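You operate a simulated robot arm through the tools that you are given. There is no shell and no other tool.

Carry out the task below with a simulated robot arm. There is one attempt and no reset: what you move stays moved.

JOB
Pack the SEAT bracket in the large carton and tape it shut.
Fine: fold all four flaps in, end flaps under; press the tape strip from the bench along the seam; other brackets and the spare strip stay.

It is judged by the outcome, as a careful person would: the job done as asked, and still so three seconds after it is handed in. It fails if anything else is knocked over, pushed out of place, dropped, spilled or broken. Flat cloth is picked up by pressing the open fingertips on it (5 to 10 N) and closing them slowly along it; thin cloth reads only 2 to 8 mm in the jaws.

ROBOT AND FRAMES
A 7-joint arm with a two-finger parallel gripper, fixed in place. Base frame: the origin is on the floor under the middle of its stand, x ahead of it, y to its left, z up; the work surface is at about z = 0.84. Lengths are in m, angles in degrees, forces in N, time in s.
It reaches about 1.247 m from its shoulder. Its first joint turns from -132.0 to 132.0 degrees. Payload 3.91 kg.
Tool frame: the origin (TCP) lies between the finger pads and is the grasp point; the fingertips stand 0.03 m ahead of it; z points along the fingers, y is the line along which they close. The gripper opens to 0.11 m. The fingers are 0.02 m wide and 0.01 m thick; the gripper's body (0.048 by 0.112 m) begins 0.055 m behind the TCP.
Orientation is that of the tool frame in the base frame, as a unit quaternion [w, x, y, z]. With the fingers straight down and closing along the base's y, the tool's x points along the base's -x, its y along +y and its z along -z.

CONTROLS
- The arm moves only by the tool arm_command. Its argument "steps" is a list of rows, each a list of 6 numbers: the shift along the tool's x, y, z in m, then the turn, a rotation vector about the tool's x, y, z in degrees. In form: [[dx, dy, dz, ax, ay, az], ...]. A call has 1 to 20 rows; each row is the pose to reach, as a shift and turn from the pose commanded when the call began, along the tool's axes at that moment. "hand" is the closure in counts, from 0 (fully open) to 255 (shut), set as the call begins (left out, the last holds). Rows are played at 5 a second. More than 0.05 m and 8.6 degrees between two rows, or a gripper value outside its range, and nothing of the call is played. A pose out of reach is approached as far as the arm can. The call stops where the force on the tool passes 90 N (or 10 N more than at its start, if that is more) or the arm is blocked; 0.2 s more then pass. Each finger travels about 0.108 m/s and halts on what it meets, pressing with about 43 N; the grip force reading is that of the motor and also rises with nothing between the fingers. The clock runs only during rows and for 0.2 s after the last one: add rows that repeat a pose to give the fingers time. The reply holds the time, the measured pose of the TCP, the force on the tool along the base axes, the opening and the grip force, in the units named above and with some noise, with the torque about the TCP (base axes, N m) and any sound that the robot's microphone picked up.
- Cameras (640 x 400 px; columns grow to the right, rows downward): "scene" is fixed at [0.3999, -0.6448, 1.6207]; the picture's right is [0.99, -0.16, 0.00], its down [-0.07, -0.47, -0.88] and it looks along [0.14, 0.87, -0.48] (base axes); focal length 353 px, centre (320, 200). "wrist" rides on the gripper at [0.072, 0.017, -0.103] in the tool frame; the picture's right is [-0.23, 0.97, 0.00], its down [-0.76, -0.18, -0.62] and it looks along [-0.61, -0.14, 0.78] (tool axes); focal length 222 px, centre (320, 200). There is no depth. A picture from a camera that has moved, and an enlarged one, comes with that camera's place and axes in the base frame and with its lens. The place of the scene camera against the robot may be out by one fixed shift of up to 0.018 m in any direction.
- grab_frame(camera): a new picture of that camera. No time passes.
- zoom(camera, box): a new picture of the part [left, top, right, bottom] of that camera's present view, enlarged. No time passes.
- hand_in(): hands the job in; it is judged then, once.

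Nothing tells you positions but the pictures and the camera data. Unless the task says otherwise, let go and move clear before handing in.

The tools are called after ">>>" by a JSON object that holds its "fn" and its "kwargs". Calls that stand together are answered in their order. arm_command: Moves the arm, as the interface text tells. Its arguments: {"type":"object","properties":{"steps":{"type":"array","items":{"type":"array","items":{"type":"number"}}},"hand":{"type":"number"}},"required":["steps"]} The other tools are called the same way: grab_frame (camera) takes a picture; zoom (camera, box) takes an enlarged picture of a part of a camera's view; hand_in () hands the job in.

At the start:

```text
time_s: 0.0
tool_pos: [0.5508, 0.4196, 1.1313]
orientation: [0.0, 0.0, 1.0, 0.0]
contact_force: [-1.0, 0.3, 0.0]
wrist_torque: [-0.03, -0.03, -0.02]
opening: 0.1101
grasp_force: 0.0
```

scene: 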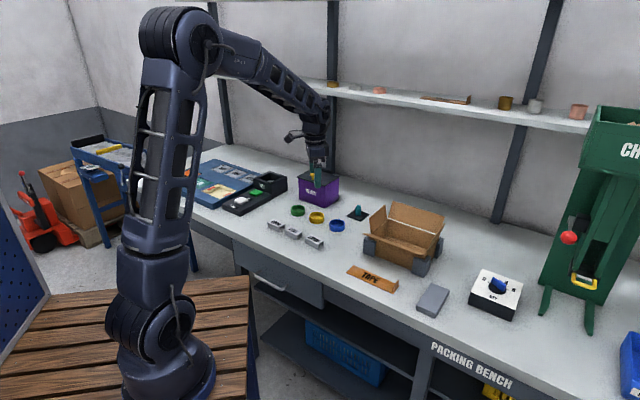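
wrist: 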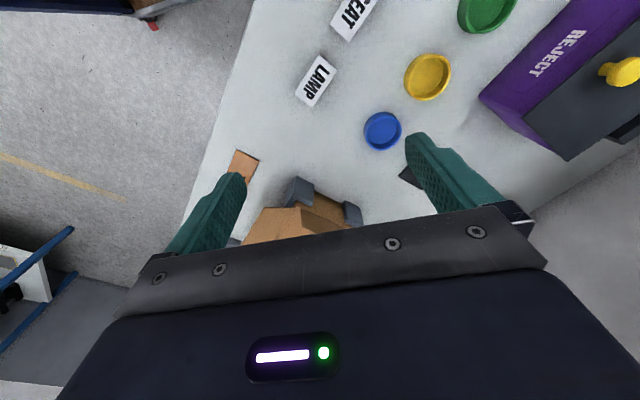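

I see a bench with labelled plates, coloured rings, an open carton with grey corner holders, a tape strip and other items. I will zoom in on these before moving anything.

>>> {"fn": "zoom", "kwargs": {"camera": "scene", "box": [240, 180, 480, 330]}}

>>> {"fn": "zoom", "kwargs": {"camera": "scene", "box": [340, 190, 460, 300]}}

>>> {"fn": "zoom", "kwargs": {"camera": "scene", "box": [250, 180, 350, 260]}}

>>> {"fn": "zoom", "kwargs": {"camera": "scene", "box": [180, 140, 340, 240]}}

>>> {"fn": "zoom", "kwargs": {"camera": "scene", "box": [400, 240, 640, 400]}}

>>> {"fn": "zoom", "kwargs": {"camera": "wrist", "box": [180, 0, 500, 260]}}

```text
2.67 times, centred on (360, 255) of scene
camera zoom: at [0.3999, -0.6448, 1.6207], right [0.99, -0.16, 0.0], down [-0.07, -0.47, -0.88], along [0.14, 0.87, -0.48], focal length 942 px, centre (213, 53)
```

zoom: 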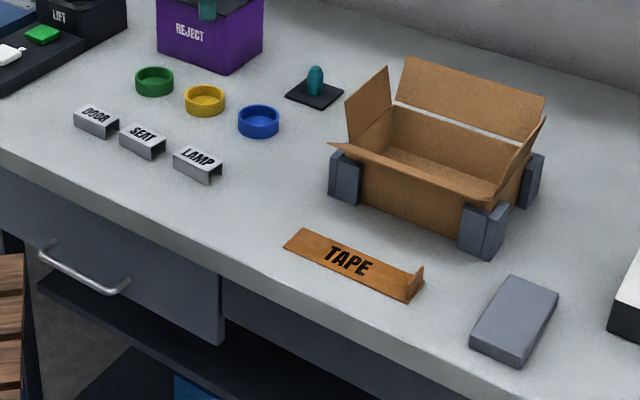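

```text
3.64 times, centred on (400, 245) of scene
camera zoom: at [0.3999, -0.6448, 1.6207], right [0.99, -0.16, 0.0], down [-0.07, -0.47, -0.88], along [0.14, 0.87, -0.48], focal length 1284 px, centre (29, 36)
```

zoom: 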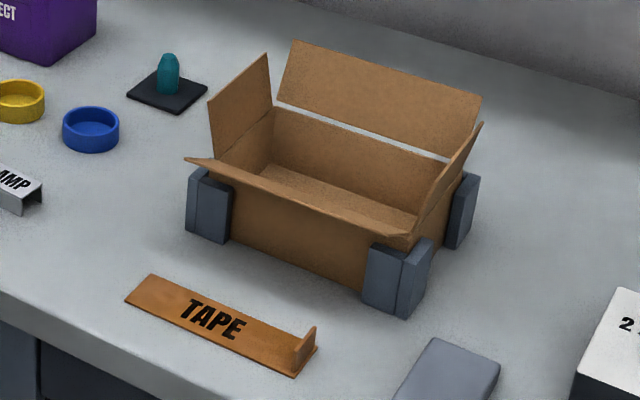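

```text
5.00 times, centred on (300, 220) of scene
camera zoom: at [0.3999, -0.6448, 1.6207], right [0.99, -0.16, 0.0], down [-0.07, -0.47, -0.88], along [0.14, 0.87, -0.48], focal length 1765 px, centre (420, 100)
```

zoom: 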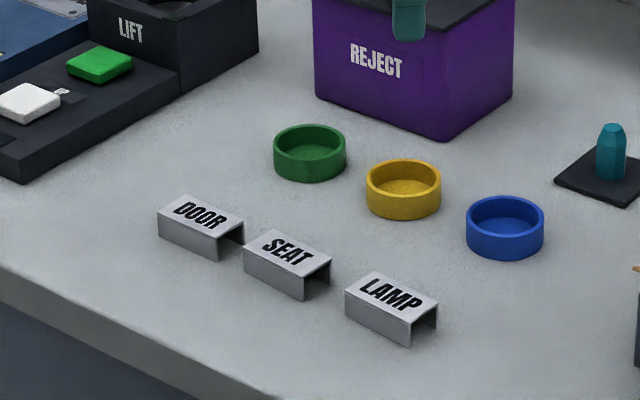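

```text
4.00 times, centred on (260, 190) of scene
camera zoom: at [0.3999, -0.6448, 1.6207], right [0.99, -0.16, 0.0], down [-0.07, -0.47, -0.88], along [0.14, 0.87, -0.48], focal length 1412 px, centre (560, 240)
```

zoom: 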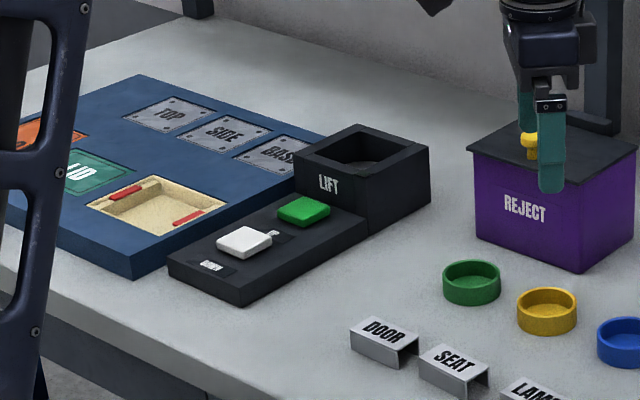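

```text
2.50 times, centred on (520, 320) of scene
camera zoom: at [0.3999, -0.6448, 1.6207], right [0.99, -0.16, 0.0], down [-0.07, -0.47, -0.88], along [0.14, 0.87, -0.48], focal length 883 px, centre (-180, -100)
```

zoom: 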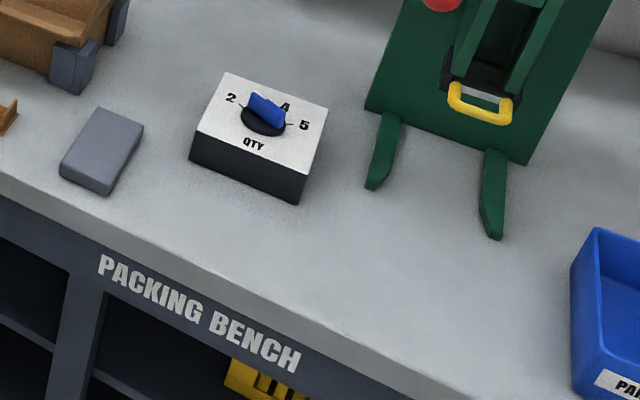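

```text
1.54 times, centred on (340, 130) of wrist
camera zoom: at [0.4781, 0.4368, 1.234], right [0.23, 0.97, 0.0], down [0.76, -0.18, 0.62], along [0.61, -0.14, -0.78], focal length 342 px, centre (289, 308)
```

zoom: 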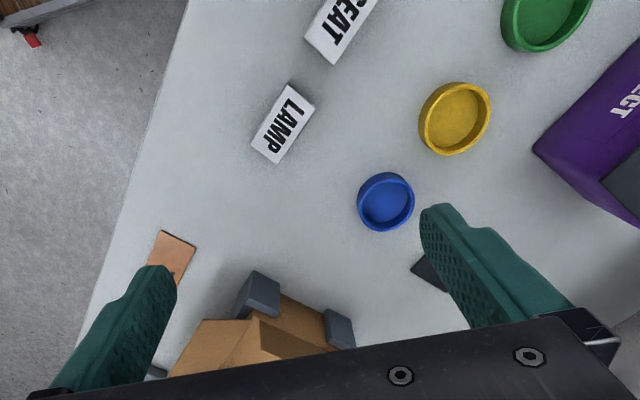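

I will check the rest of the room, including the shelf and the bench's right side, for another carton and the spare strip.

>>> {"fn": "zoom", "kwargs": {"camera": "scene", "box": [310, 70, 600, 150]}}

>>> {"fn": "zoom", "kwargs": {"camera": "scene", "box": [0, 130, 200, 260]}}

>>> {"fn": "zoom", "kwargs": {"camera": "scene", "box": [240, 270, 520, 400]}}

>>> {"fn": "zoom", "kwargs": {"camera": "scene", "box": [500, 80, 640, 400]}}

```text
2.21 times, centred on (455, 110) of scene
camera zoom: at [0.3999, -0.6448, 1.6207], right [0.99, -0.16, 0.0], down [-0.07, -0.47, -0.88], along [0.14, 0.87, -0.48], focal length 779 px, centre (22, 399)
```

zoom: 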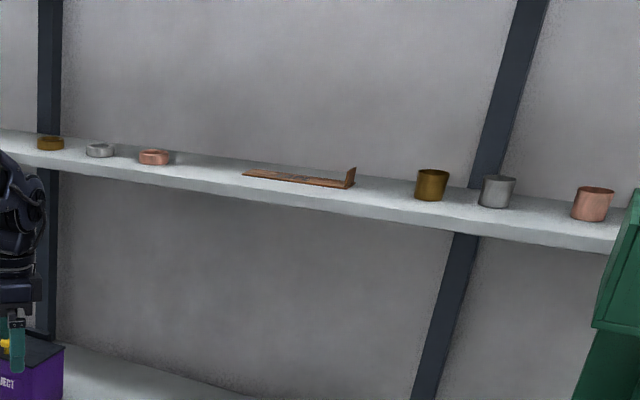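

```text
3.08 times, centred on (100, 195) of scene
camera zoom: at [0.3999, -0.6448, 1.6207], right [0.99, -0.16, 0.0], down [-0.07, -0.47, -0.88], along [0.14, 0.87, -0.48], focal length 1086 px, centre (997, 215)
```

zoom: 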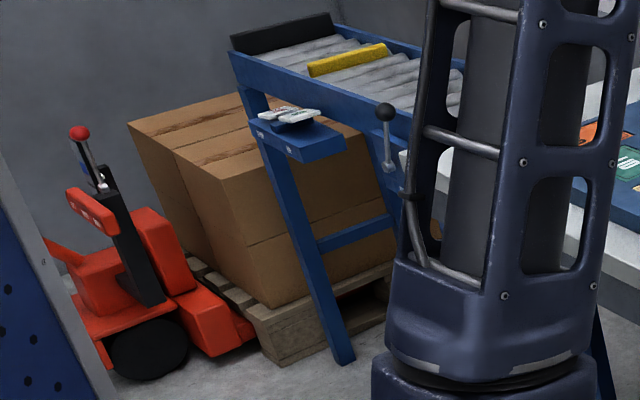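

```text
2.29 times, centred on (380, 335) of scene
camera zoom: at [0.3999, -0.6448, 1.6207], right [0.99, -0.16, 0.0], down [-0.07, -0.47, -0.88], along [0.14, 0.87, -0.48], focal length 807 px, centre (183, -109)
```

zoom: 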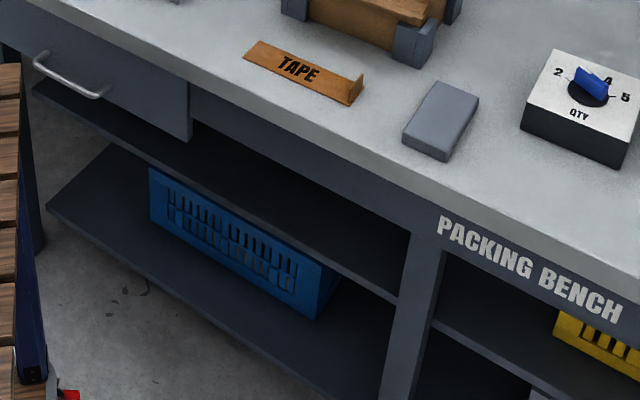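

```text
1.25 times, centred on (570, 240) of scene
camera zoom: at [0.3999, -0.6448, 1.6207], right [0.99, -0.16, 0.0], down [-0.07, -0.47, -0.88], along [0.14, 0.87, -0.48], focal length 441 px, centre (8, 150)
```

zoom: 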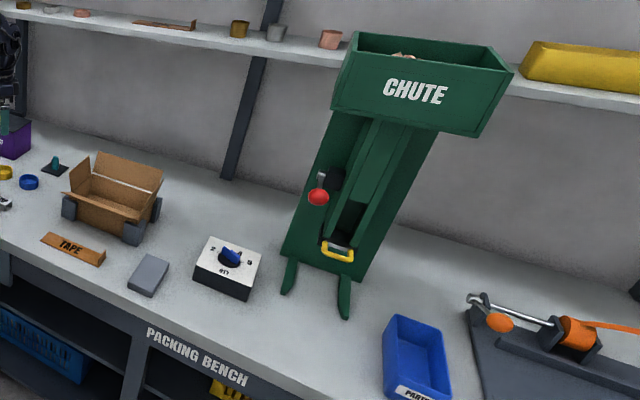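

The tape strip and its upright tab lie on the bench in front of the only open carton, and the spare strip is on the shelf. The bench runs at about 45° to the base, so I'll rise, turn 45° and look down on the carton.

>>> {"fn": "arm_command", "kwargs": {"steps": [[0, 0, -0.04, 0, 0, 0], [-0.02, 0, -0.08, 0, 0, 5], [-0.06, -0.01, -0.1, 0, 0, 11], [-0.1, -0.018, -0.12, 0, 0, 18], [-0.14, -0.026, -0.14, 0, 0, 25], [-0.18, -0.034, -0.15, 0, 0, 32], [-0.22, -0.04, -0.16, 0, 0, 39], [-0.253, -0.046, -0.166, 0, 0, 45]]}}

>>> {"fn": "grab_frame", "kwargs": {"camera": "wrist"}}

>>> {"fn": "grab_frame", "kwargs": {"camera": "scene"}}

```text
time_s: 1.8
tool_pos: [0.8058, 0.3743, 1.2984]
orientation: [0.001, 0.384, 0.924, 0.001]
contact_force: [-0.5, -0.7, 1.0]
wrist_torque: [-0.02, -0.05, -0.03]
opening: 0.1101
grasp_force: 0.1
```

```text
taken
camera wrist: at [0.7664, 0.4385, 1.4022], right [0.85, 0.53, 0.0], down [0.41, -0.67, 0.62], along [0.33, -0.53, -0.78], focal length 222 px, centre (320, 200)
```

wrist: 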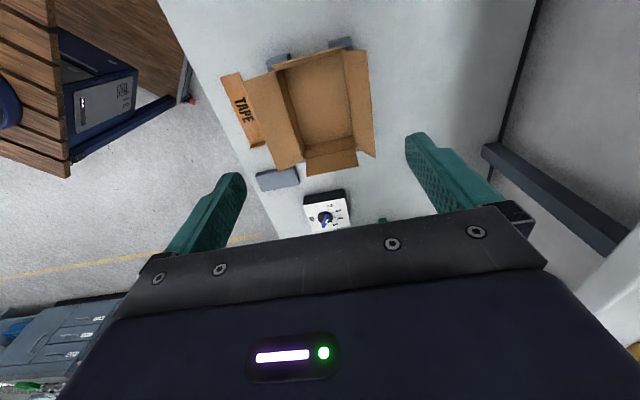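

```text
taken
```

scene: 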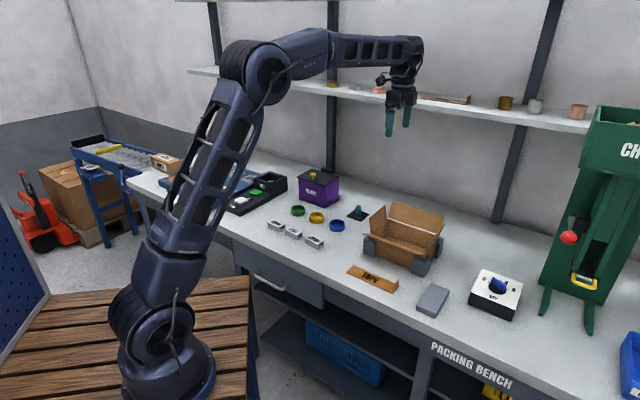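

Now that the arm has moved, a box-like item at the left end of the bench is visible. I'll zoom in there and on the carton in the wrist view.

>>> {"fn": "zoom", "kwargs": {"camera": "scene", "box": [60, 120, 260, 245]}}

>>> {"fn": "zoom", "kwargs": {"camera": "wrist", "box": [210, 20, 410, 240]}}

>>> {"fn": "zoom", "kwargs": {"camera": "scene", "box": [340, 190, 460, 300]}}

```text
3.20 times, centred on (160, 182) of scene
camera zoom: at [0.3999, -0.6448, 1.6207], right [0.99, -0.16, 0.0], down [-0.07, -0.47, -0.88], along [0.14, 0.87, -0.48], focal length 1130 px, centre (832, 256)
```

zoom: 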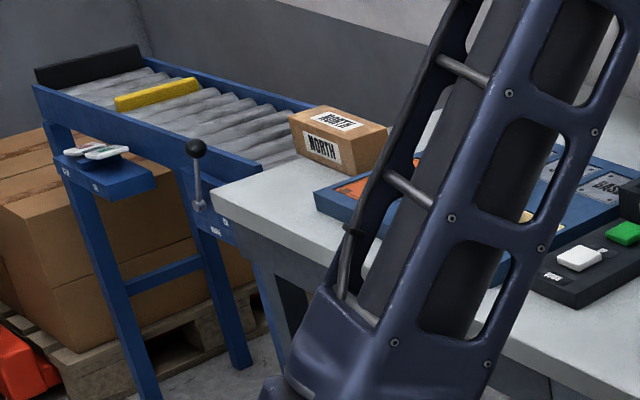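

```text
1.82 times, centred on (310, 130) of wrist
camera zoom: at [0.7664, 0.4385, 1.4022], right [0.85, 0.53, 0.0], down [0.41, -0.67, 0.62], along [0.33, -0.53, -0.78], focal length 404 px, centre (338, 327)
```

zoom: 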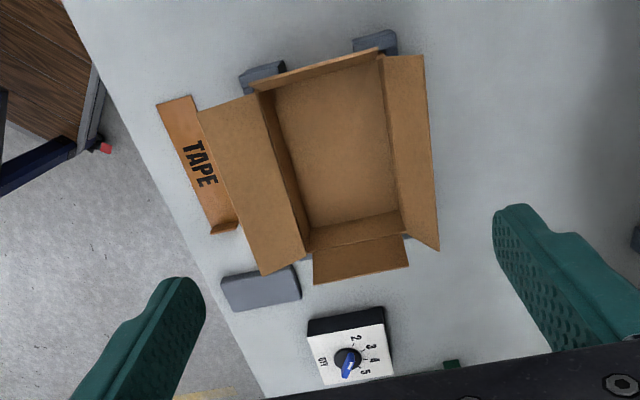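

```text
3.64 times, centred on (400, 245) of scene
camera zoom: at [0.3999, -0.6448, 1.6207], right [0.99, -0.16, 0.0], down [-0.07, -0.47, -0.88], along [0.14, 0.87, -0.48], focal length 1284 px, centre (29, 36)
```

zoom: 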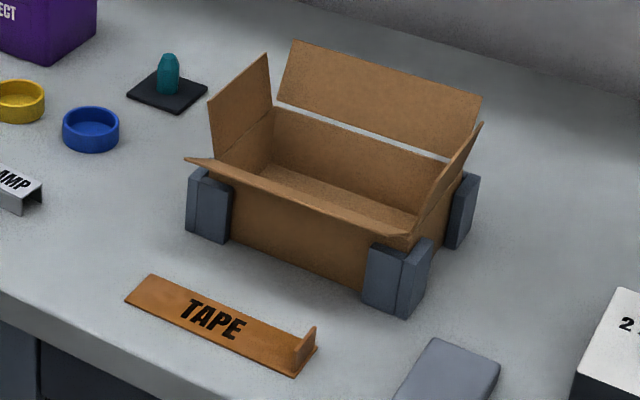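

The other carton at the left is small and already closed, so the open one (about 0.19 × 0.13 m, rim z ≈ 0.92) is the large carton. All four of its flaps lean outwards. Next I'll move above the SEAT bracket near (0.47, 0.49) to locate it precisely.

>>> {"fn": "arm_command", "kwargs": {"steps": [[0.04, -0.018, 0.01, 0, 0, 0], [0.08, -0.036, 0.03, 0, 0, 0], [0.12, -0.054, 0.05, 0, 0, 0], [0.16, -0.072, 0.07, 0, 0, 0], [0.2, -0.09, 0.1, 0, 0, 0], [0.235, -0.105, 0.13, 0, 0, 0], [0.265, -0.119, 0.16, 0, 0, 0], [0.295, -0.132, 0.19, 0, 0, 0], [0.315, -0.142, 0.22, 0, 0, 0], [0.332, -0.149, 0.25, 0, 0, 0], [0.332, -0.149, 0.25, 0, 0, 0]]}}

>>> {"fn": "grab_frame", "kwargs": {"camera": "wrist"}}

>>> {"fn": "zoom", "kwargs": {"camera": "wrist", "box": [220, 40, 420, 220]}}

```text
refused: row 5 steps farther than a row can; nothing moved
```

```text
taken
camera wrist: at [0.7664, 0.4385, 1.4022], right [0.85, 0.53, 0.0], down [0.41, -0.67, 0.62], along [0.33, -0.53, -0.78], focal length 222 px, centre (320, 200)
```

wrist: 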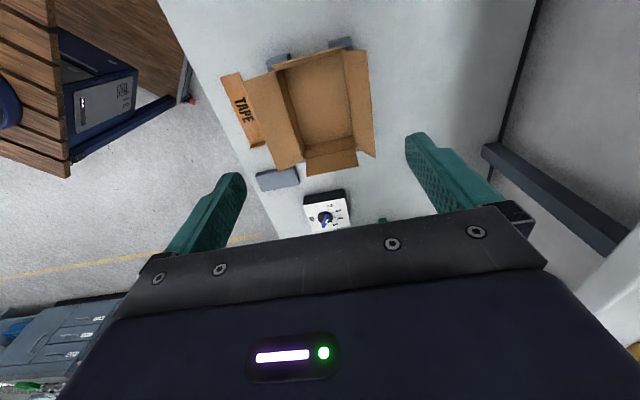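

```text
2.22 times, centred on (320, 130) of wrist
camera zoom: at [0.7664, 0.4385, 1.4022], right [0.85, 0.53, 0.0], down [0.41, -0.67, 0.62], along [0.33, -0.53, -0.78], focal length 494 px, centre (320, 356)
```

zoom: 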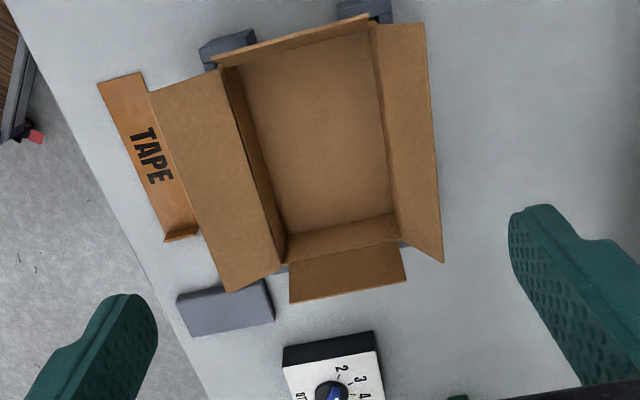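

The move was refused because one step was too long, and nothing moved. I'll resend the same path to above the SEAT bracket with shorter steps.

>>> {"fn": "arm_command", "kwargs": {"steps": [[0.0332, -0.0149, 0.025, 0, 0, 0], [0.0664, -0.0298, 0.05, 0, 0, 0], [0.0996, -0.0447, 0.075, 0, 0, 0], [0.1328, -0.0596, 0.1, 0, 0, 0], [0.166, -0.0745, 0.125, 0, 0, 0], [0.1992, -0.0894, 0.15, 0, 0, 0], [0.2324, -0.1043, 0.175, 0, 0, 0], [0.2656, -0.1192, 0.2, 0, 0, 0], [0.2988, -0.1341, 0.225, 0, 0, 0], [0.332, -0.149, 0.25, 0, 0, 0], [0.332, -0.149, 0.25, 0, 0, 0]]}}

>>> {"fn": "grab_frame", "kwargs": {"camera": "wrist"}}

>>> {"fn": "zoom", "kwargs": {"camera": "wrist", "box": [220, 40, 420, 220]}}

```text
time_s: 4.2
tool_pos: [0.4654, 0.5042, 1.0484]
orientation: [0.0, 0.383, 0.924, -0.001]
contact_force: [0.0, -0.4, -0.3]
wrist_torque: [-0.01, -0.04, 0.0]
opening: 0.1101
grasp_force: 0.1
```

```text
taken
camera wrist: at [0.4248, 0.5665, 1.1517], right [0.85, 0.53, 0.0], down [0.41, -0.66, 0.62], along [0.33, -0.53, -0.78], focal length 222 px, centre (320, 200)
```

wrist: 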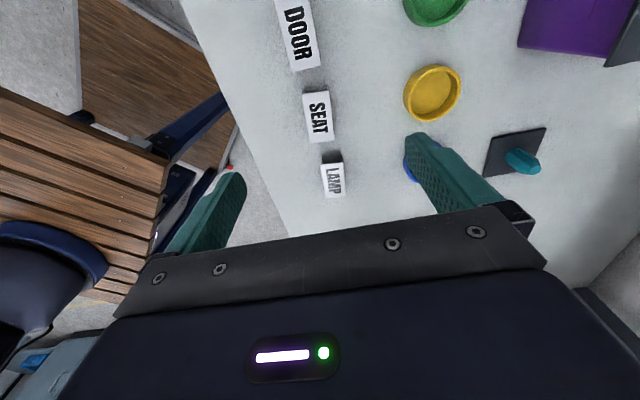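

```text
2.22 times, centred on (320, 130) of wrist
camera zoom: at [0.4248, 0.5665, 1.1517], right [0.85, 0.53, 0.0], down [0.41, -0.66, 0.62], along [0.33, -0.53, -0.78], focal length 494 px, centre (320, 356)
```

zoom: 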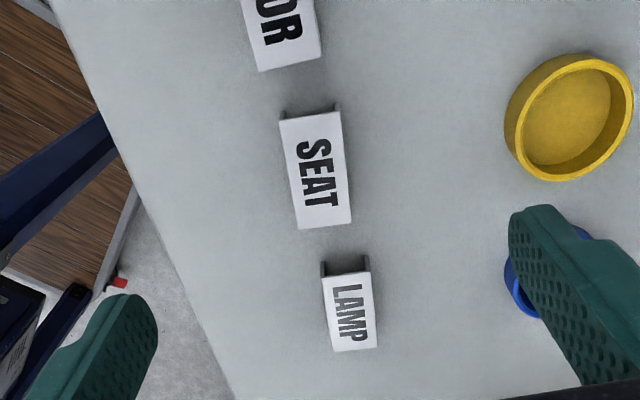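

SEAT is centred near (0.474, 0.483), about 33 mm wide and 65 mm long, and turned about 5° from the gripper's line. I'll line up over it, stop above and check.

>>> {"fn": "arm_command", "kwargs": {"steps": [[-0.01, -0.004, 0.03, 0, 0, 2], [-0.0215, -0.0087, 0.06, 0, 0, 5], [-0.0215, -0.0087, 0.09, 0, 0, 5], [-0.0215, -0.0087, 0.12, 0, 0, 5], [-0.0215, -0.0087, 0.125, 0, 0, 5]], "hand": 60}}

>>> {"fn": "grab_frame", "kwargs": {"camera": "wrist"}}

>>> {"fn": "zoom", "kwargs": {"camera": "scene", "box": [250, 180, 350, 260]}}

```text
time_s: 5.4
tool_pos: [0.4738, 0.4831, 0.9223]
orientation: [0.0, 0.423, 0.906, 0.0]
contact_force: [-0.3, -1.0, 0.0]
wrist_torque: [-0.01, 0.01, -0.03]
opening: 0.0842
grasp_force: 0.1
```

```text
taken
camera wrist: at [0.4391, 0.5488, 1.0255], right [0.89, 0.45, 0.0], down [0.35, -0.7, 0.62], along [0.28, -0.56, -0.78], focal length 222 px, centre (320, 200)
```

wrist: 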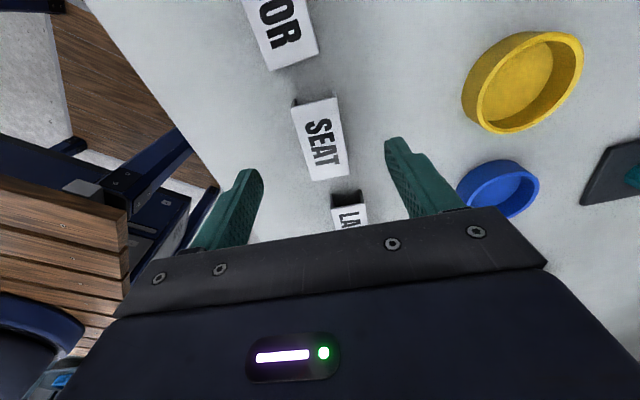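

```text
5.00 times, centred on (300, 220) of scene
camera zoom: at [0.3999, -0.6448, 1.6207], right [0.99, -0.16, 0.0], down [-0.07, -0.47, -0.88], along [0.14, 0.87, -0.48], focal length 1765 px, centre (420, 100)
```

zoom: 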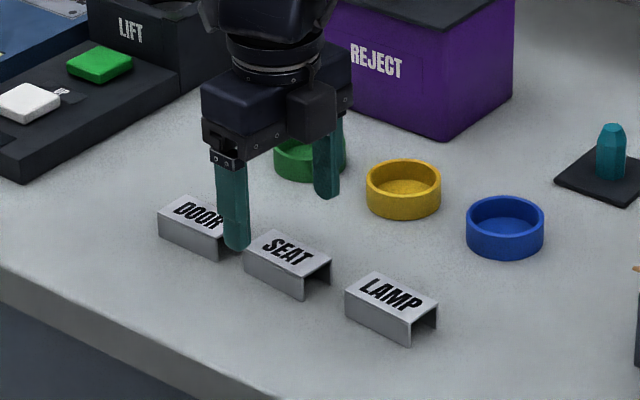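

The TCP is centred over SEAT and the fingers clear the DOOR and LAMP brackets. I'll lower the fingers around SEAT and close.

>>> {"fn": "arm_command", "kwargs": {"steps": [[0, 0, 0.025, 0, 0, 0], [0, 0, 0.046, 0, 0, 0], [0, 0, 0.046, 0, 0, 0]]}}

>>> {"fn": "arm_command", "kwargs": {"steps": [[0, 0, 0, 0, 0, 0], [0, 0, 0, 0, 0, 0], [0, 0, 0, 0, 0, 0], [0, 0, 0, 0, 0, 0], [0, 0, 0, 0, 0, 0]], "hand": 255}}

>>> {"fn": "zoom", "kwargs": {"camera": "scene", "box": [250, 180, 350, 260]}}

```text
time_s: 6.2
tool_pos: [0.474, 0.4828, 0.8764]
orientation: [0.0, 0.422, 0.906, 0.0]
contact_force: [-1.1, 0.8, 0.2]
wrist_torque: [0.0, 0.01, -0.01]
opening: 0.0845
grasp_force: 0.1
```

```text
time_s: 7.4
tool_pos: [0.4732, 0.4821, 0.8757]
orientation: [0.0, 0.423, 0.906, 0.0]
contact_force: [-0.1, 0.8, -1.0]
wrist_torque: [0.01, 0.03, 0.0]
opening: 0.0334
grasp_force: 42.7
```

```text
5.00 times, centred on (300, 220) of scene
camera zoom: at [0.3999, -0.6448, 1.6207], right [0.99, -0.16, 0.0], down [-0.07, -0.47, -0.88], along [0.14, 0.87, -0.48], focal length 1765 px, centre (420, 100)
```

zoom: 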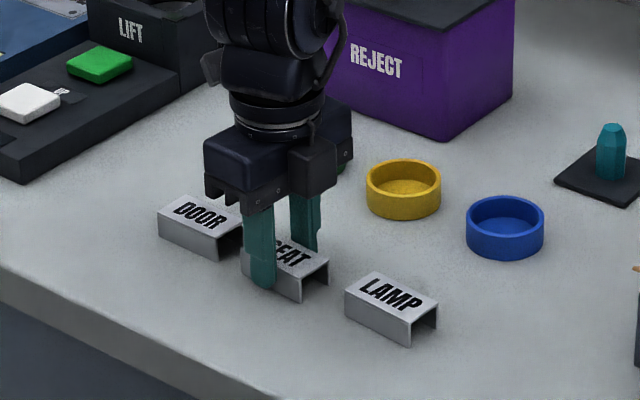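

The opening reads 33 mm with 43 N of grip, so SEAT is held. I'll lift straight up and check the hold.

>>> {"fn": "arm_command", "kwargs": {"steps": [[0, 0, -0.02, 0, 0, 0], [0, 0, -0.05, 0, 0, 0], [0, 0, -0.09, 0, 0, 0], [0, 0, -0.13, 0, 0, 0], [0, 0, -0.17, 0, 0, 0], [0, 0, -0.21, 0, 0, 0], [0, 0, -0.21, 0, 0, 0]]}}

>>> {"fn": "grab_frame", "kwargs": {"camera": "wrist"}}

>>> {"fn": "grab_frame", "kwargs": {"camera": "scene"}}

```text
time_s: 9.0
tool_pos: [0.4748, 0.4821, 1.0863]
orientation: [0.0, 0.423, 0.906, 0.0]
contact_force: [0.7, 0.4, 0.3]
wrist_torque: [-0.04, -0.01, 0.01]
opening: 0.0001
grasp_force: 37.9
```

```text
taken
camera wrist: at [0.44, 0.5489, 1.1899], right [0.89, 0.45, 0.0], down [0.35, -0.7, 0.62], along [0.28, -0.56, -0.78], focal length 222 px, centre (320, 200)
```

wrist: 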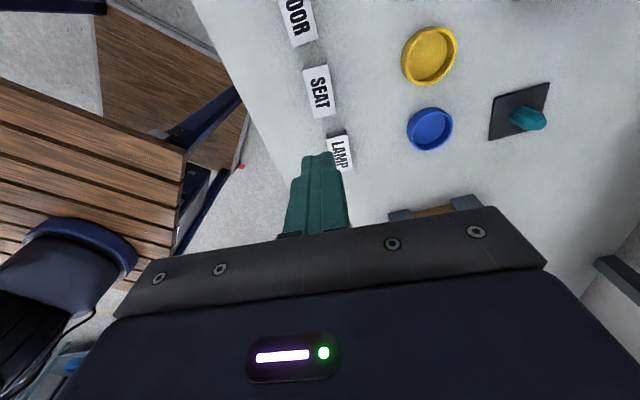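

```text
taken
```

scene: 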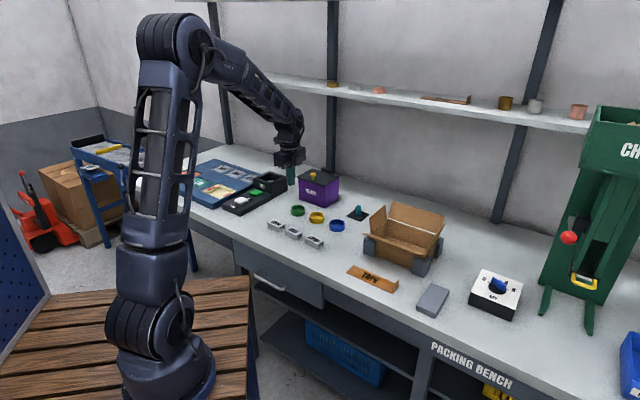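

The fingers closed to nothing during the lift, so SEAT slipped out and stayed on the bench. I'll look closely at the bracket before trying again.

>>> {"fn": "zoom", "kwargs": {"camera": "scene", "box": [260, 205, 335, 255]}}

>>> {"fn": "zoom", "kwargs": {"camera": "wrist", "box": [260, 0, 460, 180]}}

```text
8.00 times, centred on (298, 230) of scene
camera zoom: at [0.3999, -0.6448, 1.6207], right [0.99, -0.16, 0.0], down [-0.07, -0.47, -0.88], along [0.14, 0.87, -0.48], focal length 2824 px, centre (500, -40)
```

zoom: 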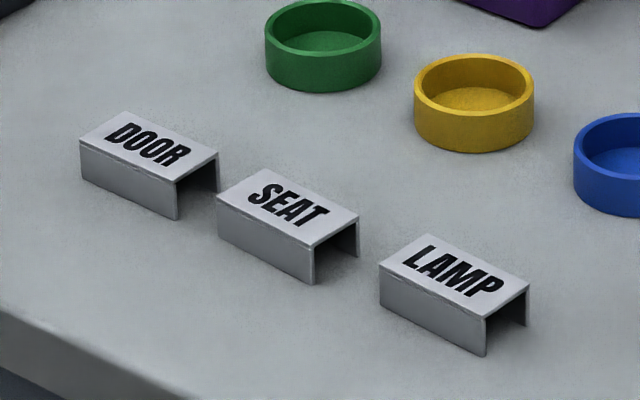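

```text
2.22 times, centred on (360, 90) of wrist
camera zoom: at [0.44, 0.5489, 1.1899], right [0.89, 0.45, 0.0], down [0.35, -0.7, 0.62], along [0.28, -0.56, -0.78], focal length 494 px, centre (231, 444)
```

zoom: 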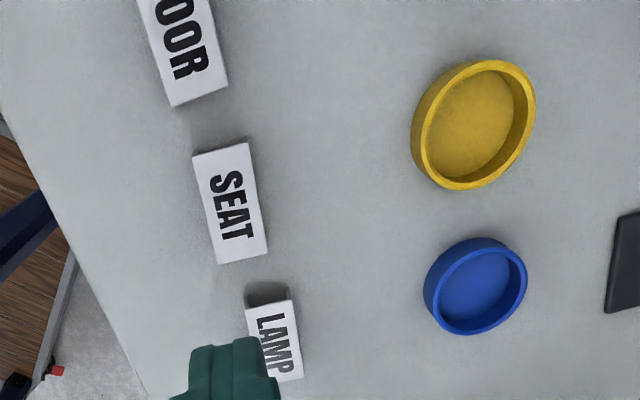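

SEAT hasn't moved and is still upright. I'll open, grip it again a little lower, and lift slowly in small steps while watching the opening.

>>> {"fn": "arm_command", "kwargs": {"steps": [[0, 0, 0, 0, 0, 0], [0, 0, 0.04, 0, 0, 0], [0, 0, 0.08, 0, 0, 0], [0, 0, 0.12, 0, 0, 0], [0, 0, 0.16, 0, 0, 0], [0, 0, 0.19, 0, 0, 0], [0, 0, 0.205, 0, 0, 0], [0, 0, 0.2135, 0, 0, 0], [0, 0, 0.2135, 0, 0, 0]], "hand": 60}}

>>> {"fn": "arm_command", "kwargs": {"steps": [[0, 0, 0, 0, 0, 0], [0, 0, 0, 0, 0, 0], [0, 0, 0, 0, 0, 0], [0, 0, 0, 0, 0, 0], [0, 0, 0, 0, 0, 0], [0, 0, 0, 0, 0, 0]], "hand": 255}}

>>> {"fn": "arm_command", "kwargs": {"steps": [[0, 0, -0.001, 0, 0, 0], [0, 0, -0.002, 0, 0, 0], [0, 0, -0.003, 0, 0, 0], [0, 0, -0.004, 0, 0, 0], [0, 0, -0.005, 0, 0, 0], [0, 0, -0.006, 0, 0, 0]]}}

```text
time_s: 11.0
tool_pos: [0.4742, 0.4821, 0.8713]
orientation: [0.0, 0.422, 0.906, 0.0]
contact_force: [1.2, 0.0, 0.5]
wrist_torque: [-0.05, 0.02, -0.03]
opening: 0.0844
grasp_force: 0.0
```

```text
time_s: 12.4
tool_pos: [0.4729, 0.4822, 0.8728]
orientation: [0.0, 0.422, 0.906, -0.001]
contact_force: [-0.3, -0.4, -0.5]
wrist_torque: [-0.03, 0.01, 0.0]
opening: 0.0331
grasp_force: 43.0
```

```text
time_s: 13.8
tool_pos: [0.4716, 0.4822, 0.8794]
orientation: [0.0, 0.423, 0.906, 0.0]
contact_force: [0.2, 0.2, -0.8]
wrist_torque: [-0.01, -0.06, 0.0]
opening: 0.0333
grasp_force: 43.4
```

>>> {"fn": "zoom", "kwargs": {"camera": "scene", "box": [260, 205, 335, 255]}}

>>> {"fn": "arm_command", "kwargs": {"steps": [[0, 0, -0.002, 0, 0, 0], [0, 0, -0.004, 0, 0, 0], [0, 0, -0.006, 0, 0, 0], [0, 0, -0.008, 0, 0, 0], [0, 0, -0.01, 0, 0, 0], [0, 0, -0.012, 0, 0, 0]]}}

>>> {"fn": "zoom", "kwargs": {"camera": "scene", "box": [260, 205, 335, 255]}}

```text
8.00 times, centred on (298, 230) of scene
camera zoom: at [0.3999, -0.6448, 1.6207], right [0.99, -0.16, 0.0], down [-0.07, -0.47, -0.88], along [0.14, 0.87, -0.48], focal length 2824 px, centre (500, -40)
```

zoom: 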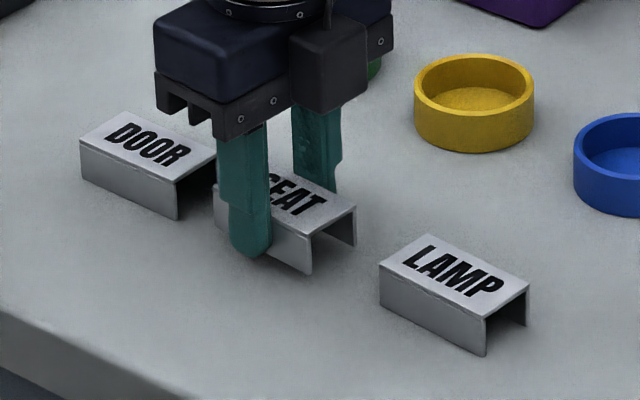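

```text
time_s: 15.2
tool_pos: [0.4748, 0.4812, 0.8903]
orientation: [-0.001, 0.422, 0.906, 0.0]
contact_force: [0.1, 0.2, -0.5]
wrist_torque: [0.01, -0.01, 0.02]
opening: 0.0331
grasp_force: 43.0
```

```text
8.00 times, centred on (298, 230) of scene
camera zoom: at [0.3999, -0.6448, 1.6207], right [0.99, -0.16, 0.0], down [-0.07, -0.47, -0.88], along [0.14, 0.87, -0.48], focal length 2824 px, centre (500, -40)
```

zoom: 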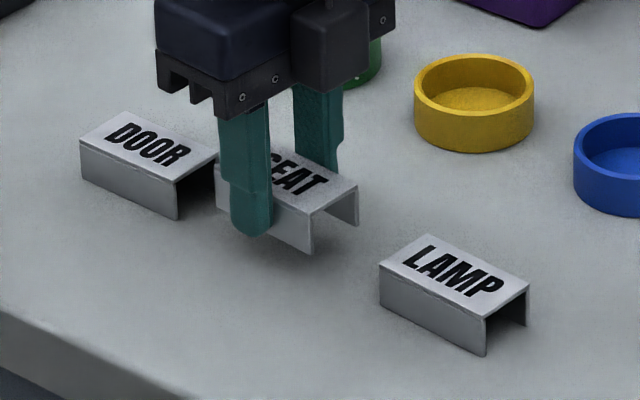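

SEAT is now clear of the bench and still held at 33 mm. I'll keep lifting gently and re-check.

>>> {"fn": "arm_command", "kwargs": {"steps": [[0, 0, -0.003, 0, 0, 0], [0, 0, -0.007, 0, 0, 0], [0, 0, -0.012, 0, 0, 0], [0, 0, -0.018, 0, 0, 0], [0, 0, -0.024, 0, 0, 0], [0, 0, -0.03, 0, 0, 0], [0, 0, -0.036, 0, 0, 0], [0, 0, -0.042, 0, 0, 0], [0, 0, -0.048, 0, 0, 0], [0, 0, -0.053, 0, 0, 0], [0, 0, -0.057, 0, 0, 0], [0, 0, -0.06, 0, 0, 0]]}}

>>> {"fn": "zoom", "kwargs": {"camera": "scene", "box": [260, 190, 335, 240]}}

```text
time_s: 17.8
tool_pos: [0.4728, 0.4816, 0.9507]
orientation: [0.0, 0.422, 0.907, 0.0]
contact_force: [-0.7, 0.1, -0.5]
wrist_torque: [-0.04, 0.04, -0.02]
opening: 0.0329
grasp_force: 42.9
```

```text
8.00 times, centred on (298, 215) of scene
camera zoom: at [0.3999, -0.6448, 1.6207], right [0.99, -0.16, 0.0], down [-0.07, -0.47, -0.88], along [0.14, 0.87, -0.48], focal length 2824 px, centre (500, 80)
```

zoom: 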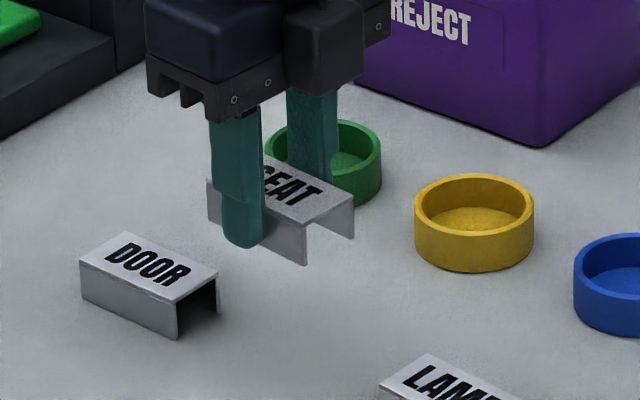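

It is holding steadily. I'll raise it to about z = 1.07 before crossing to the carton.

>>> {"fn": "arm_command", "kwargs": {"steps": [[0, 0, -0.004, 0, 0, 0], [0, 0, -0.01, 0, 0, 0], [0, 0, -0.018, 0, 0, 0], [0, 0, -0.027, 0, 0, 0], [0, 0, -0.036, 0, 0, 0], [0, 0, -0.045, 0, 0, 0], [0, 0, -0.054, 0, 0, 0], [0, 0, -0.063, 0, 0, 0], [0, 0, -0.072, 0, 0, 0], [0, 0, -0.081, 0, 0, 0], [0, 0, -0.09, 0, 0, 0], [0, 0, -0.099, 0, 0, 0], [0, 0, -0.107, 0, 0, 0], [0, 0, -0.114, 0, 0, 0], [0, 0, -0.12, 0, 0, 0], [0, 0, -0.123, 0, 0, 0], [0, 0, -0.125, 0, 0, 0]]}}

>>> {"fn": "grab_frame", "kwargs": {"camera": "wrist"}}

```text
time_s: 21.4
tool_pos: [0.4729, 0.4812, 1.0757]
orientation: [0.0, 0.423, 0.906, 0.0]
contact_force: [0.0, 0.6, -1.1]
wrist_torque: [0.02, 0.0, -0.03]
opening: 0.0333
grasp_force: 43.0
```

```text
taken
camera wrist: at [0.4391, 0.5482, 1.1785], right [0.89, 0.45, 0.0], down [0.35, -0.7, 0.62], along [0.28, -0.56, -0.78], focal length 222 px, centre (320, 200)
```

wrist: 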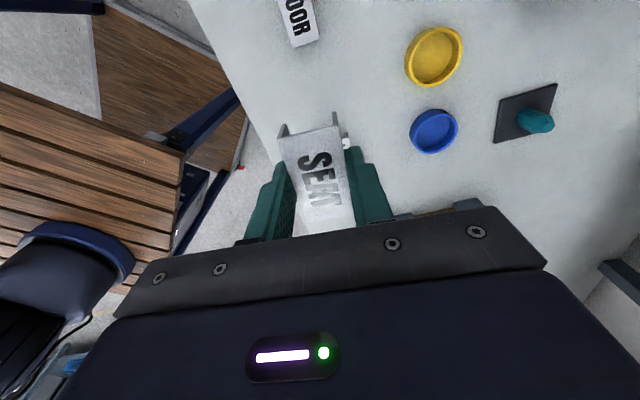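

SEAT is firmly held. I'll carry it smoothly toward the carton at this height, first half of the way.

>>> {"fn": "arm_command", "kwargs": {"steps": [[-0.0037, 0.0017, 0, 0, 0, 0], [-0.0111, 0.0052, 0, 0, 0, 0], [-0.0222, 0.0105, 0, 0, 0, 0], [-0.0352, 0.0166, 0, 0, 0, 0], [-0.0491, 0.0232, 0, 0, 0, 0], [-0.063, 0.0297, 0, 0, 0, 0], [-0.0769, 0.0363, 0, 0, 0, 0], [-0.0908, 0.0428, 0, 0, 0, 0], [-0.1047, 0.0494, 0, 0, 0, 0], [-0.1186, 0.0559, 0, 0, 0, 0], [-0.1325, 0.0625, 0, 0, 0, 0], [-0.1464, 0.069, 0, 0, 0, 0], [-0.1594, 0.0752, 0, 0, 0, 0], [-0.1705, 0.0804, 0, 0, 0, 0], [-0.1797, 0.0848, 0, 0, 0, 0], [-0.1853, 0.0874, 0, 0, 0, 0]]}}

>>> {"fn": "arm_command", "kwargs": {"steps": [[-0.0037, 0.0017, 0, 0, 0, 0], [-0.0111, 0.0052, 0, 0, 0, -0.3], [-0.0222, 0.0105, 0, 0, 0, -0.6], [-0.0352, 0.0166, 0, 0, 0, -1], [-0.0491, 0.0232, 0, 0, 0, -1.4], [-0.063, 0.0297, 0, 0, 0, -1.8], [-0.0769, 0.0363, 0, 0, 0, -2.2], [-0.0908, 0.0428, 0, 0, 0, -2.6], [-0.1047, 0.0494, 0, 0, 0, -3], [-0.1186, 0.0559, 0, 0, 0, -3.4], [-0.1325, 0.0625, 0, 0, 0, -3.8], [-0.1464, 0.069, 0, 0, 0, -4.2], [-0.1594, 0.0752, 0, 0, 0, -4.5], [-0.1705, 0.0804, 0, 0, 0, -4.8], [-0.1797, 0.0848, 0, 0, 0, -5], [-0.1853, 0.0874, 0, 0, 0, -5], [-0.1853, 0.0874, 0, 0, 0, -5]]}}

>>> {"fn": "grab_frame", "kwargs": {"camera": "wrist"}}

>>> {"fn": "zoom", "kwargs": {"camera": "scene", "box": [340, 130, 480, 290]}}

```text
time_s: 24.8
tool_pos: [0.659, 0.3955, 1.0753]
orientation: [0.0, 0.422, 0.906, 0.001]
contact_force: [1.0, 1.4, -0.3]
wrist_torque: [0.01, -0.01, 0.0]
opening: 0.033
grasp_force: 42.9
```

```text
time_s: 28.4
tool_pos: [0.846, 0.311, 1.0753]
orientation: [0.0, 0.383, 0.924, 0.0]
contact_force: [0.2, 0.1, 0.0]
wrist_torque: [-0.01, -0.01, -0.03]
opening: 0.0332
grasp_force: 42.5
```

```text
taken
camera wrist: at [0.8055, 0.3744, 1.1784], right [0.85, 0.53, 0.0], down [0.41, -0.66, 0.62], along [0.33, -0.53, -0.78], focal length 222 px, centre (320, 200)
```

wrist: 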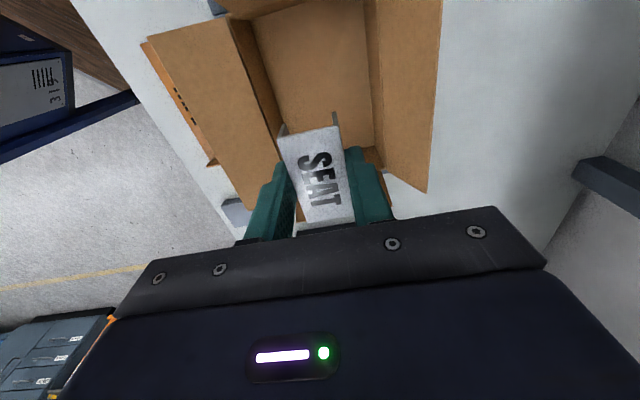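

```text
2.50 times, centred on (410, 210) of scene
camera zoom: at [0.3999, -0.6448, 1.6207], right [0.99, -0.16, 0.0], down [-0.07, -0.47, -0.88], along [0.14, 0.87, -0.48], focal length 883 px, centre (95, 175)
```

zoom: 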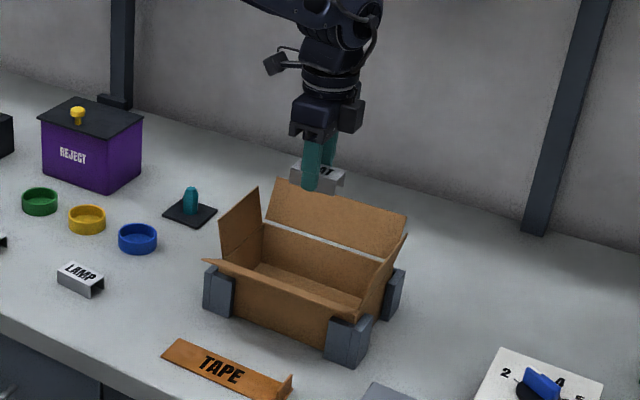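

The bracket is centred over the carton opening. I'll shift about 1 cm right so the camera clears the left flap, then lower it slowly inside.

>>> {"fn": "arm_command", "kwargs": {"steps": [[-0.003, 0, 0.004, 0, 0, 0], [-0.006, 0, 0.011, 0, 0, 0], [-0.01, 0, 0.02, 0, 0, 0], [-0.01, 0, 0.032, 0, 0, 0], [-0.01, 0, 0.044, 0, 0, 0], [-0.01, 0, 0.056, 0, 0, 0], [-0.01, 0, 0.068, 0, 0, 0], [-0.01, 0, 0.08, 0, 0, 0], [-0.01, 0, 0.092, 0, 0, 0], [-0.01, 0, 0.103, 0, 0, 0], [-0.01, 0, 0.112, 0, 0, 0], [-0.01, 0, 0.118, 0, 0, 0], [-0.01, 0, 0.12, 0, 0, 0]]}}

>>> {"fn": "zoom", "kwargs": {"camera": "scene", "box": [340, 150, 480, 290]}}

>>> {"fn": "grab_frame", "kwargs": {"camera": "wrist"}}

```text
time_s: 31.2
tool_pos: [0.8509, 0.3032, 0.9559]
orientation: [0.0, 0.382, 0.924, 0.001]
contact_force: [-0.2, 0.4, 0.1]
wrist_torque: [0.0, 0.01, 0.05]
opening: 0.0332
grasp_force: 43.1
```

```text
2.86 times, centred on (410, 220) of scene
camera zoom: at [0.3999, -0.6448, 1.6207], right [0.99, -0.16, 0.0], down [-0.07, -0.47, -0.88], along [0.14, 0.87, -0.48], focal length 1009 px, centre (63, 143)
```

zoom: 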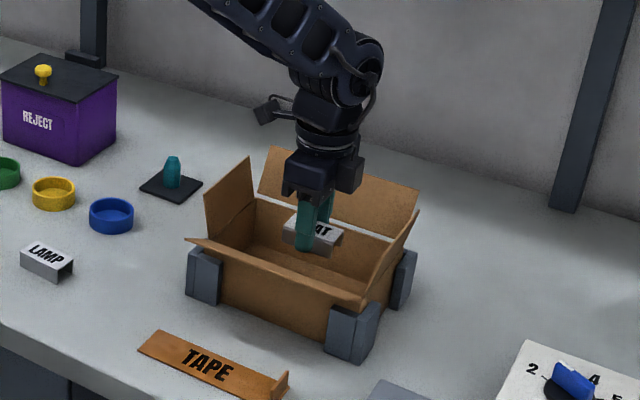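

```text
taken
camera wrist: at [0.8122, 0.3663, 1.0582], right [0.85, 0.53, 0.0], down [0.41, -0.66, 0.62], along [0.33, -0.53, -0.78], focal length 222 px, centre (320, 200)
```

wrist: 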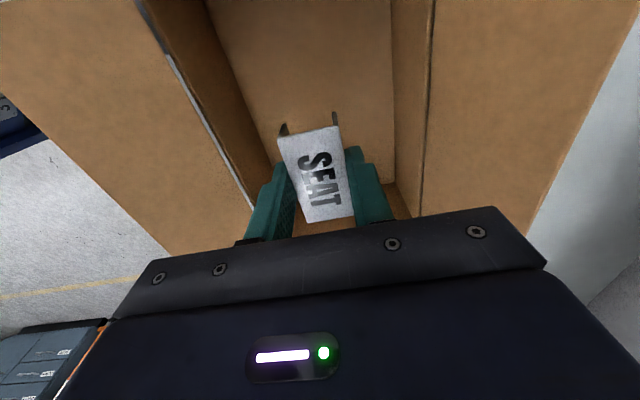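

The bracket and hand are inside the carton opening with clearance on all sides. I'll continue down to the carton floor.

>>> {"fn": "arm_command", "kwargs": {"steps": [[0, 0.002, 0.005, 0, 0, 0], [0, 0.004, 0.014, 0, 0, 0], [0, 0.004, 0.025, 0, 0, 0], [0, 0.004, 0.036, 0, 0, 0], [0, 0.004, 0.047, 0, 0, 0], [0, 0.004, 0.056, 0, 0, 0], [0, 0.004, 0.063, 0, 0, 0], [0, 0.004, 0.069, 0, 0, 0], [0, 0.004, 0.073, 0, 0, 0]]}}

>>> {"fn": "arm_command", "kwargs": {"steps": [[0, 0, 0.001, 0, 0, 0], [0, 0, 0.002, 0, 0, 0], [0, 0, 0.003, 0, 0, 0]]}}

>>> {"fn": "zoom", "kwargs": {"camera": "scene", "box": [340, 170, 480, 290]}}

```text
time_s: 33.2
tool_pos: [0.8551, 0.3061, 0.8822]
orientation: [0.0, 0.383, 0.924, -0.001]
contact_force: [0.0, 0.8, -0.9]
wrist_torque: [0.01, -0.02, 0.0]
opening: 0.0332
grasp_force: 42.8
```

```text
time_s: 34.0
tool_pos: [0.8552, 0.3054, 0.8789]
orientation: [0.0, 0.382, 0.924, 0.0]
contact_force: [0.5, 0.2, -0.5]
wrist_torque: [0.02, -0.01, 0.0]
opening: 0.0333
grasp_force: 42.7
```

```text
3.33 times, centred on (410, 230) of scene
camera zoom: at [0.3999, -0.6448, 1.6207], right [0.99, -0.16, 0.0], down [-0.07, -0.47, -0.88], along [0.14, 0.87, -0.48], focal length 1177 px, centre (20, 100)
```

zoom: 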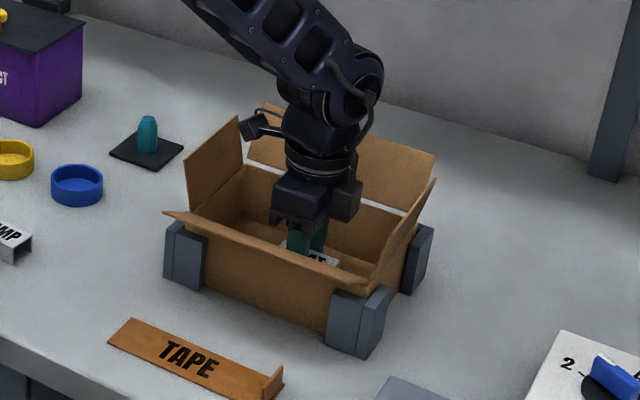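

There is no floor contact yet at z = 0.879. I'll creep down in small steps until a contact force shows.

>>> {"fn": "arm_command", "kwargs": {"steps": [[0, 0, 0.001, 0, 0, 0], [0, 0, 0.002, 0, 0, 0]]}}

>>> {"fn": "arm_command", "kwargs": {"steps": [[0, 0, 0.001, 0, 0, 0], [0, 0, 0.002, 0, 0, 0]]}}

```text
time_s: 34.6
tool_pos: [0.856, 0.3054, 0.8765]
orientation: [0.0, 0.383, 0.924, 0.0]
contact_force: [0.5, -0.7, 0.3]
wrist_torque: [0.0, 0.01, -0.02]
opening: 0.0332
grasp_force: 43.6
```

```text
time_s: 35.2
tool_pos: [0.8557, 0.305, 0.8783]
orientation: [0.0, 0.383, 0.924, 0.001]
contact_force: [-1.6, 0.8, 22.7]
wrist_torque: [0.03, 0.25, -0.03]
opening: 0.0332
grasp_force: 42.7
```

Contact reads 23 N, so the bracket rests on the carton floor. I'll ease off 1.5 mm, open partway inside the carton and rise slowly.

>>> {"fn": "arm_command", "kwargs": {"steps": [[0, 0, -0.001, 0, 0, 0], [0, 0, -0.002, 0, 0, 0]]}}

>>> {"fn": "arm_command", "kwargs": {"steps": [[0, 0, 0, 0, 0, 0], [0, 0, 0, 0, 0, 0], [0, 0, 0, 0, 0, 0]], "hand": 125}}

>>> {"fn": "arm_command", "kwargs": {"steps": [[0, 0, -0.01, 0, 0, 0], [0, 0, -0.03, 0, 0, 0], [0, 0, -0.06, 0, 0, 0], [0, 0, -0.1, 0, 0, 0], [0, 0, -0.14, 0, 0, 0], [0, 0, -0.18, 0, 0, 0], [0, 0, -0.22, 0, 0, 0], [0, 0, -0.25, 0, 0, 0]]}}

>>> {"fn": "grab_frame", "kwargs": {"camera": "wrist"}}

>>> {"fn": "zoom", "kwargs": {"camera": "scene", "box": [340, 170, 480, 290]}}

```text
time_s: 35.8
tool_pos: [0.8549, 0.305, 0.8765]
orientation: [-0.001, 0.383, 0.924, 0.0]
contact_force: [0.5, 5.6, 13.0]
wrist_torque: [0.16, -0.09, 0.0]
opening: 0.0331
grasp_force: 43.2
```

```text
time_s: 36.6
tool_pos: [0.8555, 0.306, 0.8777]
orientation: [-0.001, 0.383, 0.924, 0.0]
contact_force: [-0.6, 0.2, -0.9]
wrist_torque: [-0.02, 0.0, -0.04]
opening: 0.0559
grasp_force: 0.0
```

```text
time_s: 38.4
tool_pos: [0.8555, 0.3059, 1.1289]
orientation: [0.0, 0.383, 0.924, -0.001]
contact_force: [1.2, 1.1, -0.6]
wrist_torque: [0.04, 0.02, 0.01]
opening: 0.0563
grasp_force: 0.0
```

```text
taken
camera wrist: at [0.8159, 0.3696, 1.2317], right [0.85, 0.53, 0.0], down [0.41, -0.66, 0.62], along [0.33, -0.53, -0.78], focal length 222 px, centre (320, 200)
```

wrist: 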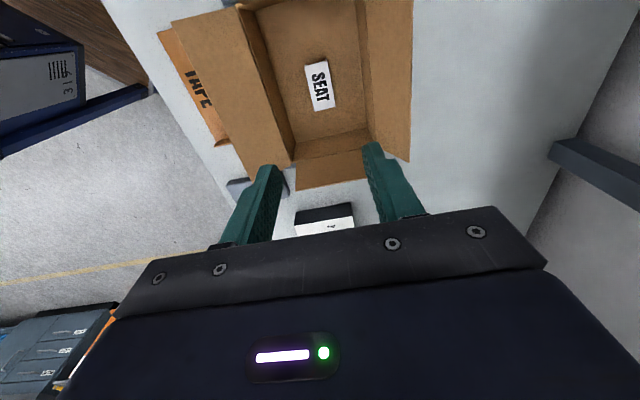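

```text
3.33 times, centred on (410, 230) of scene
camera zoom: at [0.3999, -0.6448, 1.6207], right [0.99, -0.16, 0.0], down [-0.07, -0.47, -0.88], along [0.14, 0.87, -0.48], focal length 1177 px, centre (20, 100)
```

zoom: 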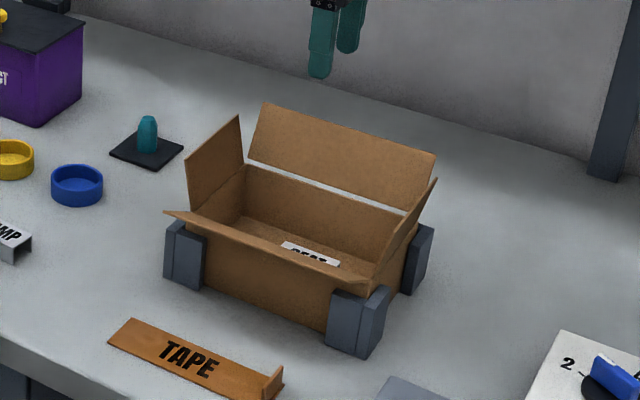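

SEAT is lying in the carton, upright. Now for the flaps: I'll close the fingers into a poker, go outside the left end flap (hinge at about 0.095 m left of centre) and lower to flap height.

>>> {"fn": "arm_command", "kwargs": {"steps": [[0.04, 0, 0, 0, 0, 0], [0.08, 0, 0, 0, 0, 0], [0.12, 0, 0, 0, 0, 0], [0.157, 0, 0, 0, 0, 0], [0.157, 0, 0.04, 0, 0, 0], [0.157, 0, 0.08, 0, 0, 0], [0.157, 0, 0.12, 0, 0, 0], [0.157, 0, 0.149, 0, 0, 0], [0.157, 0, 0.149, 0, 0, 0]], "hand": 255}}

>>> {"fn": "zoom", "kwargs": {"camera": "scene", "box": [340, 150, 480, 290]}}

>>> {"fn": "grab_frame", "kwargs": {"camera": "wrist"}}

```text
time_s: 40.4
tool_pos: [0.7442, 0.4182, 0.9777]
orientation: [-0.001, 0.382, 0.924, 0.0]
contact_force: [-0.1, 0.3, -0.9]
wrist_torque: [-0.03, 0.0, -0.01]
opening: 0.0
grasp_force: 37.5
```

```text
2.86 times, centred on (410, 220) of scene
camera zoom: at [0.3999, -0.6448, 1.6207], right [0.99, -0.16, 0.0], down [-0.07, -0.47, -0.88], along [0.14, 0.87, -0.48], focal length 1009 px, centre (63, 143)
```

zoom: 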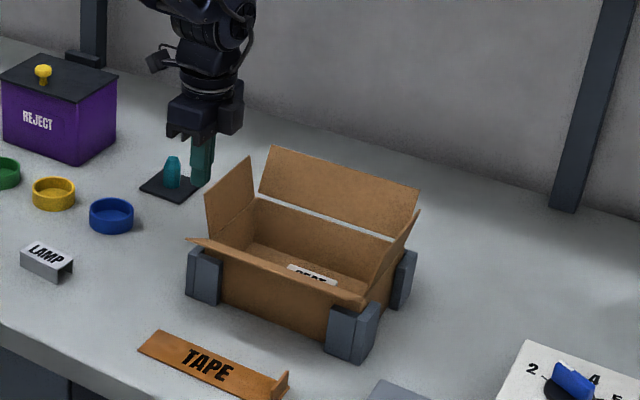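

```text
taken
camera wrist: at [0.7056, 0.4814, 1.0816], right [0.85, 0.53, 0.0], down [0.41, -0.66, 0.62], along [0.33, -0.53, -0.78], focal length 222 px, centre (320, 200)
```

wrist: 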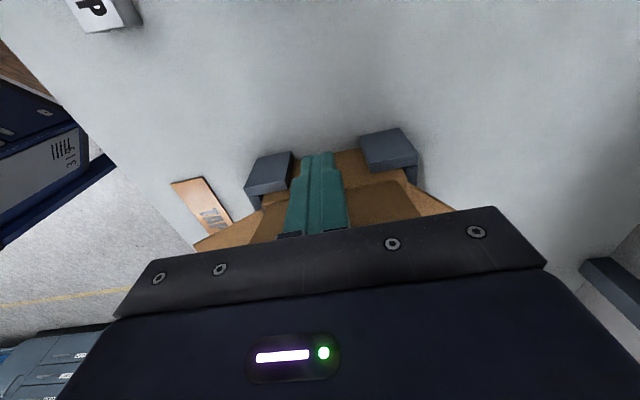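

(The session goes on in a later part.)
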